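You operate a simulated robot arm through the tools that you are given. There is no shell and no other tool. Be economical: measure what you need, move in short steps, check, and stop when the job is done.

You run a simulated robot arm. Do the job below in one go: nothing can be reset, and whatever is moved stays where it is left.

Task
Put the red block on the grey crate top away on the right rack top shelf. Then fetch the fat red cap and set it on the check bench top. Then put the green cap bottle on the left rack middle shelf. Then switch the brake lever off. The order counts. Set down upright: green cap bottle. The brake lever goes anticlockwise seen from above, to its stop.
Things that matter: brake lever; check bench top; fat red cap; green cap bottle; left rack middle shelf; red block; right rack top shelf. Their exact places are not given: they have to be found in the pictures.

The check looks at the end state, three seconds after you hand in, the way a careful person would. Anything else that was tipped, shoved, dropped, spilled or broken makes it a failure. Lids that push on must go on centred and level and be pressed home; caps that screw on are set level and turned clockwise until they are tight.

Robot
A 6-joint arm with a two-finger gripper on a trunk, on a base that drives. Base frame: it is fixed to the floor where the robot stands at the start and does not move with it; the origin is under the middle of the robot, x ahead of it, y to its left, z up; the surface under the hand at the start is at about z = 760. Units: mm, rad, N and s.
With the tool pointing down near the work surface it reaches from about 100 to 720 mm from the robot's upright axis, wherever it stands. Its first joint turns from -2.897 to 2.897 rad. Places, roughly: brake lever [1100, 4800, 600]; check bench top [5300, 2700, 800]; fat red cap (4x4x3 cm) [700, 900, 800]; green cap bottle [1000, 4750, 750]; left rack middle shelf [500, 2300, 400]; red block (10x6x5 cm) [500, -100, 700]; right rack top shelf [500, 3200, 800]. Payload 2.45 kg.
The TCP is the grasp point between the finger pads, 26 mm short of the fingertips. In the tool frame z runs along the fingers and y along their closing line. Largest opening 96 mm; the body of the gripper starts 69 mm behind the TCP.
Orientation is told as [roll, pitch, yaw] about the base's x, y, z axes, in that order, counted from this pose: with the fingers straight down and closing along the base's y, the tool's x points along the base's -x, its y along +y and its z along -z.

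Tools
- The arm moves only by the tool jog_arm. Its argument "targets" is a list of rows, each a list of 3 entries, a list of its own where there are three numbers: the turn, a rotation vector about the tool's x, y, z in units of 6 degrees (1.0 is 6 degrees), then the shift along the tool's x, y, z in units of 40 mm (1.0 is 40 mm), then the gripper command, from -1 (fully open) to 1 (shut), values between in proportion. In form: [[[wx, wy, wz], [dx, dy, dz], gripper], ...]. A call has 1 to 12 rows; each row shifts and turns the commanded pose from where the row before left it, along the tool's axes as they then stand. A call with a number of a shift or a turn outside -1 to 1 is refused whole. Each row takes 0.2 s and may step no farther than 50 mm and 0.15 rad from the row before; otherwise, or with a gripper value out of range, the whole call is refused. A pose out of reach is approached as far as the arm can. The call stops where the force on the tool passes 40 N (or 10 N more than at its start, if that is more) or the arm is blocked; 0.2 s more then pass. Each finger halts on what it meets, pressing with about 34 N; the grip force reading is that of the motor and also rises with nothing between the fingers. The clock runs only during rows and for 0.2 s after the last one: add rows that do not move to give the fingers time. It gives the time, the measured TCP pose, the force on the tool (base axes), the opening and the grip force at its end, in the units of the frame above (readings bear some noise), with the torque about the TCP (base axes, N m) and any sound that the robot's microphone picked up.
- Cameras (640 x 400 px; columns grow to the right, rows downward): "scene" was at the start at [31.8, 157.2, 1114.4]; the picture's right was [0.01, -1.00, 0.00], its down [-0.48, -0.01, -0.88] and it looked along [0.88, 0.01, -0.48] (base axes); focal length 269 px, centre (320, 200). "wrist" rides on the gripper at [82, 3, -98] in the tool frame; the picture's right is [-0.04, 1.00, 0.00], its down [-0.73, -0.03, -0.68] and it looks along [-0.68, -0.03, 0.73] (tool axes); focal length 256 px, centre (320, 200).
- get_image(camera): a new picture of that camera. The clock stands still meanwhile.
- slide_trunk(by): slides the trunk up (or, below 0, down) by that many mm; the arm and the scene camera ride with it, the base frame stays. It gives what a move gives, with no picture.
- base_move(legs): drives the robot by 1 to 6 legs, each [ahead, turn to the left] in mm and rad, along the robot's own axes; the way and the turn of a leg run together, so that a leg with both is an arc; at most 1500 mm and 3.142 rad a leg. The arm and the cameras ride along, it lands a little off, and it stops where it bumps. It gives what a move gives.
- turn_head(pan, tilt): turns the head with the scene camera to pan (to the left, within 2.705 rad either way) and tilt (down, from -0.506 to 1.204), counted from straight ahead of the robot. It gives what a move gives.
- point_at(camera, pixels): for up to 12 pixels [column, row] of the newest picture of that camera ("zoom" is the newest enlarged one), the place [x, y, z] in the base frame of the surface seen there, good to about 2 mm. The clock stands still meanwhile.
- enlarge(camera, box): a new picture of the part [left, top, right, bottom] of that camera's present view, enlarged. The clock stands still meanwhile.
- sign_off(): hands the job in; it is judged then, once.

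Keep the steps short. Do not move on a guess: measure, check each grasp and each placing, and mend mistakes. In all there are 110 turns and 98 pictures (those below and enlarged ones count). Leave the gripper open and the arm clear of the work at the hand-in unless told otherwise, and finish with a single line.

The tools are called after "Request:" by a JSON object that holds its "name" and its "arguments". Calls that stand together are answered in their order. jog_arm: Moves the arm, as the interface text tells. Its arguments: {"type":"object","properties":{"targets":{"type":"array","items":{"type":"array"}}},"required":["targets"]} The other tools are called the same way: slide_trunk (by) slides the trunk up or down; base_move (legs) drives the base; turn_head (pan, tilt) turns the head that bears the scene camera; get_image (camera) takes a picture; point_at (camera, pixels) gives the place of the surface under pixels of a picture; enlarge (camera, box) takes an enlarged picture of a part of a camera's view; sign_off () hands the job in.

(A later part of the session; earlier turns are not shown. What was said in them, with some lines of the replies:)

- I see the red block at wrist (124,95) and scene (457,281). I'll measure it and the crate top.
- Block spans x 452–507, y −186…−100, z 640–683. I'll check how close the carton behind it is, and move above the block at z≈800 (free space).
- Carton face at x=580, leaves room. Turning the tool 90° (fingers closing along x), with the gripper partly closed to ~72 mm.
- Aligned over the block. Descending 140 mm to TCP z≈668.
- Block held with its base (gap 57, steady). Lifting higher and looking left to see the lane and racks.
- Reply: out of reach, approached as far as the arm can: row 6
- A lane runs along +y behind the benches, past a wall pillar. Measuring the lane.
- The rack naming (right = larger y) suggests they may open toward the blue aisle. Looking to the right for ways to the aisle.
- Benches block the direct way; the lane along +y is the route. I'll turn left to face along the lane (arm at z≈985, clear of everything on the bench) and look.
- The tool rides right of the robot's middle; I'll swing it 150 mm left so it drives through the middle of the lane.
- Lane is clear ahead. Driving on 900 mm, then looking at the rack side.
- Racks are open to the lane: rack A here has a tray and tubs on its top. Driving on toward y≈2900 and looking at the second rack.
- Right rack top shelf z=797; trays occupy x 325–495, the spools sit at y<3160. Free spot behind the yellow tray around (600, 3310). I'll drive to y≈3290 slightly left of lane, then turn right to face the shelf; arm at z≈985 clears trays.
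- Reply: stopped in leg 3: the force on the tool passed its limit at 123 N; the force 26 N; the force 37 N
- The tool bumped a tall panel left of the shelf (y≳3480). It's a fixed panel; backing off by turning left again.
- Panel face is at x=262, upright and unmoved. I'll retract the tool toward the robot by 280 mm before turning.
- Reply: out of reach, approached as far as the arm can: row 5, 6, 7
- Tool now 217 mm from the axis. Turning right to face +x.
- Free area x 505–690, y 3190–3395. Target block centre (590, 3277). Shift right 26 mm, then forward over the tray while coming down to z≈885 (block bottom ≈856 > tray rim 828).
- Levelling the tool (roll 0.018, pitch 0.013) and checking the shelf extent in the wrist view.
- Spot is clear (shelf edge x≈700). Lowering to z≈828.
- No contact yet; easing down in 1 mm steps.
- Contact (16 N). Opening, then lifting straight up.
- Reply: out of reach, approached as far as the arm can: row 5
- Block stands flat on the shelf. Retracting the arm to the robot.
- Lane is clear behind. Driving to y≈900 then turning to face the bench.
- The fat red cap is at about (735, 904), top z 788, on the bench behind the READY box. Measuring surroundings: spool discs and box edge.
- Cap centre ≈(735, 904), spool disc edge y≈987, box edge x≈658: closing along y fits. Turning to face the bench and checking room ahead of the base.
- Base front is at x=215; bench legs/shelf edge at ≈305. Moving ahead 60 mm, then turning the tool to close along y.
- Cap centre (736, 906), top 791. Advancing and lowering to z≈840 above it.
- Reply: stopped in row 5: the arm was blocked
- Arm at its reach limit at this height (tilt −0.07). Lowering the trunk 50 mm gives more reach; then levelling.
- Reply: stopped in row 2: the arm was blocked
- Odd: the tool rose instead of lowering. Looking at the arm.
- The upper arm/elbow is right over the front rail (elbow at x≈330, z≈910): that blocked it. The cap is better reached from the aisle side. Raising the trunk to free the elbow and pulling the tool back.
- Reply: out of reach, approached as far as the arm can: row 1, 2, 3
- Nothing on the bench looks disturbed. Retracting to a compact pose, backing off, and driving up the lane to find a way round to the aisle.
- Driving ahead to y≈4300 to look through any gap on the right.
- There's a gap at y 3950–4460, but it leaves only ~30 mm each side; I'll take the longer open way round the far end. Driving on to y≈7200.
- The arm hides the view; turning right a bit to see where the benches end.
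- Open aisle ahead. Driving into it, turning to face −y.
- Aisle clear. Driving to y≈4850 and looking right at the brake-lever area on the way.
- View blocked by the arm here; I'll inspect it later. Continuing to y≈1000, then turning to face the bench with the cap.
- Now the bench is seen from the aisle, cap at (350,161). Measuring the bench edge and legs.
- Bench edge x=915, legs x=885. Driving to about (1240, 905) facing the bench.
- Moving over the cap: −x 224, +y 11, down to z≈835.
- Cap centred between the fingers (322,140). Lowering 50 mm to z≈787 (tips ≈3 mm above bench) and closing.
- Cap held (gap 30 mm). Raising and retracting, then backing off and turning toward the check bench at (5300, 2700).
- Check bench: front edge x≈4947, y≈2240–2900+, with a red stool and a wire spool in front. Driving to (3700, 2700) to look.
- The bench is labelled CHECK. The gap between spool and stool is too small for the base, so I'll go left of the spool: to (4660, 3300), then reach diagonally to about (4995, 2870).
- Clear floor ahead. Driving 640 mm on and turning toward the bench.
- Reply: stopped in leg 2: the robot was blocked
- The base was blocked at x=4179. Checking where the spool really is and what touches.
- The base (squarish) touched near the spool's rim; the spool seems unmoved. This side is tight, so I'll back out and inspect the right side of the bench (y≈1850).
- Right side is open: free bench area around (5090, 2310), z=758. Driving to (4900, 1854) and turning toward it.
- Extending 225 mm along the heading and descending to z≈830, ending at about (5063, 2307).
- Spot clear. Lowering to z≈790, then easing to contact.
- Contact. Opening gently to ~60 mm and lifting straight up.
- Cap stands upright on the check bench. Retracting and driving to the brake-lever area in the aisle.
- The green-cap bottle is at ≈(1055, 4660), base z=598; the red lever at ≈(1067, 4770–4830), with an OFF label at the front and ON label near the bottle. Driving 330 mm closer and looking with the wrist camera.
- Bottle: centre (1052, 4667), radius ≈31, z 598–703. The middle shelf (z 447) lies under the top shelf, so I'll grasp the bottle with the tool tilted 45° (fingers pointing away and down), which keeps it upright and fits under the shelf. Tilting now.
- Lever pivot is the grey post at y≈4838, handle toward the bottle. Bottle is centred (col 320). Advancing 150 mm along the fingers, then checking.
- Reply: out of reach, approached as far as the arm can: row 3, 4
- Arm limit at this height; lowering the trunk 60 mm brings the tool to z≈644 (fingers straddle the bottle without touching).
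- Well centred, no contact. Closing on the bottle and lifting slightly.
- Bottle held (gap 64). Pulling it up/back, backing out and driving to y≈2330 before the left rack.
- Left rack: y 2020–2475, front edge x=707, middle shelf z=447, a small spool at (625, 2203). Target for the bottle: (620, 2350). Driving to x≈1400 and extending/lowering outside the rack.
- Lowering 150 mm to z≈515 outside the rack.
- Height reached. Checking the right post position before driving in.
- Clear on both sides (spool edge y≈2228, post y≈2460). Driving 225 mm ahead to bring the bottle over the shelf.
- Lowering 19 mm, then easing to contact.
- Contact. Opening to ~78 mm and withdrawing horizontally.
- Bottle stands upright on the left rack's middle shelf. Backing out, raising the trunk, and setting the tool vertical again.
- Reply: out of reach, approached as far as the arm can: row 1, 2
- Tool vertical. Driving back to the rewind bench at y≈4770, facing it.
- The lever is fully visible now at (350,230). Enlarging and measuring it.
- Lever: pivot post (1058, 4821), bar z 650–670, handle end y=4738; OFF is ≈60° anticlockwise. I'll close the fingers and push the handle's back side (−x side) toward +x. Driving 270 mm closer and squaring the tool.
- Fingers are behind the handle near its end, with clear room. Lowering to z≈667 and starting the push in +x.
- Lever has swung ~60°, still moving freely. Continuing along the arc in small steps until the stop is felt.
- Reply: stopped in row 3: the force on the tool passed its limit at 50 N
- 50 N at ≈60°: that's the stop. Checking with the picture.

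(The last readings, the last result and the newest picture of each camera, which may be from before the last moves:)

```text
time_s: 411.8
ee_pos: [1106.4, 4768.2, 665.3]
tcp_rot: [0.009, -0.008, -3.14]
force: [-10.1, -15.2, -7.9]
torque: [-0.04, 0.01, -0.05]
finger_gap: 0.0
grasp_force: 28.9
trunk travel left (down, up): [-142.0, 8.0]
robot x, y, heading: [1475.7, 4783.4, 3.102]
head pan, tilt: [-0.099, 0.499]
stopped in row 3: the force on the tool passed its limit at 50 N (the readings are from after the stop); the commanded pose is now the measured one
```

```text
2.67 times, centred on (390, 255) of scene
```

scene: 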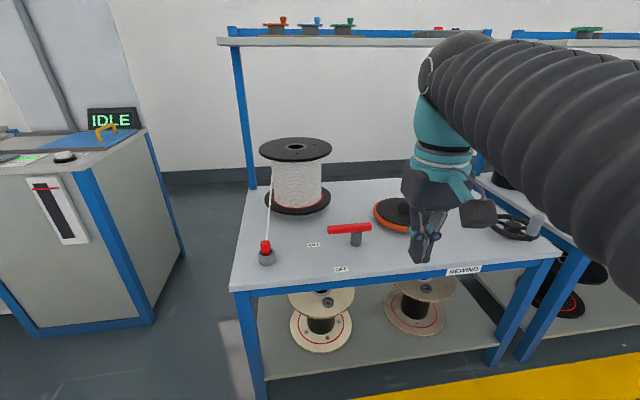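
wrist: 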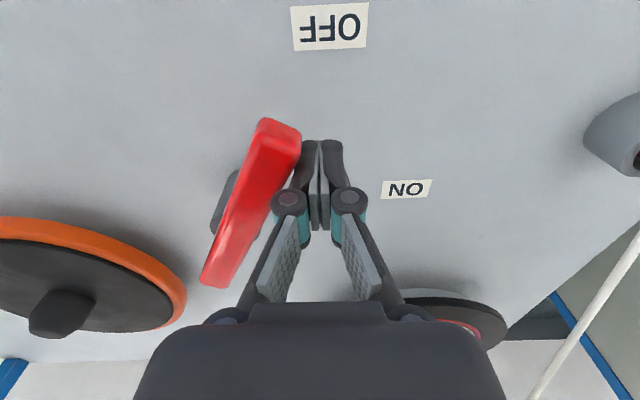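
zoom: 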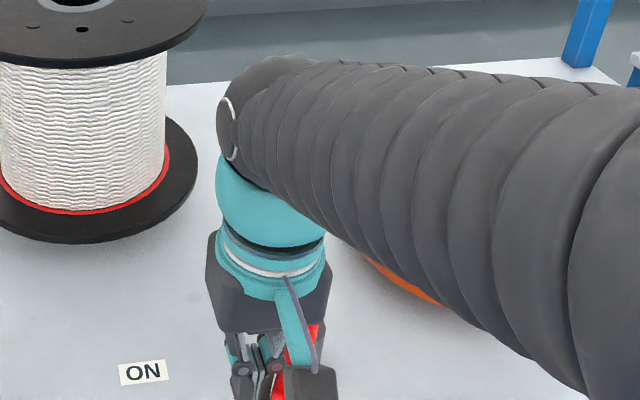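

The handle points at OFF. Moving the fingers off the handle (away), then up, opening, and pulling back.

Request:
{"name": "jog_arm", "arguments": {"targets": [[[0, 0, 0], [-0.15, 0.25, 0], 1], [[0, 0, 0], [-0.25, 0.4, 0], 1], [[0, 0, 0], [0, 0, -0.8], 1], [[0, 0, 0], [0, 0, -0.9], 1], [[0, 0, 0], [0, 0, -0.9], 0], [[0, 0, 0], [0, 0, -0.9], -1], [[0, 0, 0], [0.6, 0, -0.6], -1], [[0, 0, 0], [0.6, 0, -0.6], -1]]}}

Request:
{"name": "base_move", "arguments": {"legs": [[-300, 0]]}}

Request:
{"name": "get_image", "arguments": {"camera": "scene"}}

Request:
{"name": "enlarge", "arguments": {"camera": "scene", "box": [290, 190, 450, 290]}}

```text
time_s: 413.6
ee_pos: [1141.9, 4743.6, 854.8]
tcp_rot: [0.009, -0.009, -3.141]
force: [0.7, 0.0, -1.4]
torque: [-0.05, -0.05, 0.03]
finger_gap: 96.3
grasp_force: 0.0
trunk travel left (down, up): [-142.0, 8.0]
robot x, y, heading: [1476.2, 4783.4, 3.106]
head pan, tilt: [-0.099, 0.499]
```

```text
time_s: 415.7
ee_pos: [1440.6, 4731.6, 855.0]
tcp_rot: [0.008, -0.009, -3.135]
force: [0.0, 0.7, 0.9]
torque: [0.0, 0.05, 0.01]
finger_gap: 95.8
grasp_force: 0.1
trunk travel left (down, up): [-142.0, 8.0]
robot x, y, heading: [1771.5, 4773.5, 3.106]
head pan, tilt: [-0.099, 0.499]
```

```text
10 pictures are left
```

scene: 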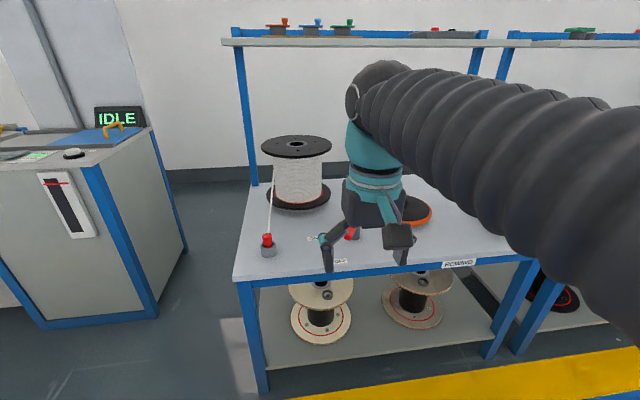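

```text
4.00 times, centred on (370, 240) of scene
```

zoom: 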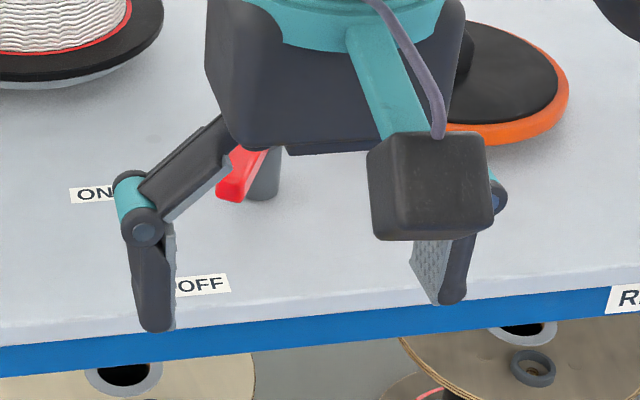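

Quick check that the handle stayed at its stop.

Request:
{"name": "point_at", "arguments": {"camera": "zoom", "pixels": [[230, 180], [237, 198], [265, 185], [245, 165]]}}

Request:
{"name": "get_image", "arguments": {"camera": "wrist"}}

```text
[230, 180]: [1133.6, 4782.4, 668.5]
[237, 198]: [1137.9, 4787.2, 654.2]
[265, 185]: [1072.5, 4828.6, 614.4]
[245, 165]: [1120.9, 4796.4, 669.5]
```

```text
8 pictures are left
```

wrist: 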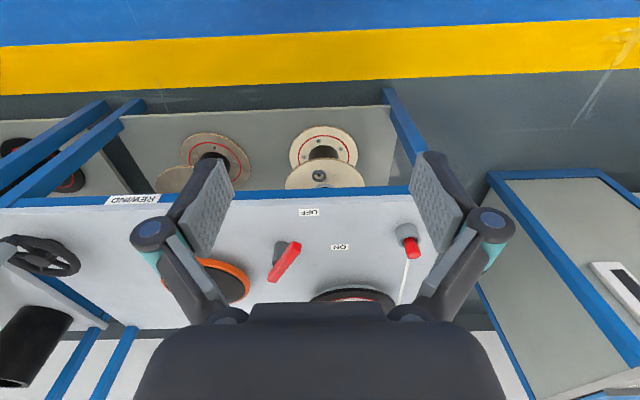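

The handle end is now at (1134, 4783), turned about 64° anticlockwise and resting at OFF. The gripper is open and the arm is clear, so I'm handing in.

Request:
{"name": "sign_off", "arguments": {}}

```text
The job is handed in.
```

I did all four steps in order and handed the job in: red block on the right rack's top shelf, fat red cap on the check bench, green cap bottle upright on the left rack's middle shelf, and brake lever turned anticlockwise to its stop at OFF. On the way, the tool pressed a fixed panel beside the right rack with 123 N, the elbow was blocked over the front rail of the cap's bench, and the base stopped against or very near the floor spool by the check bench; none of them looked moved in the pictures I took, but I couldn't rule out a shift of about a centimetre in the spool.
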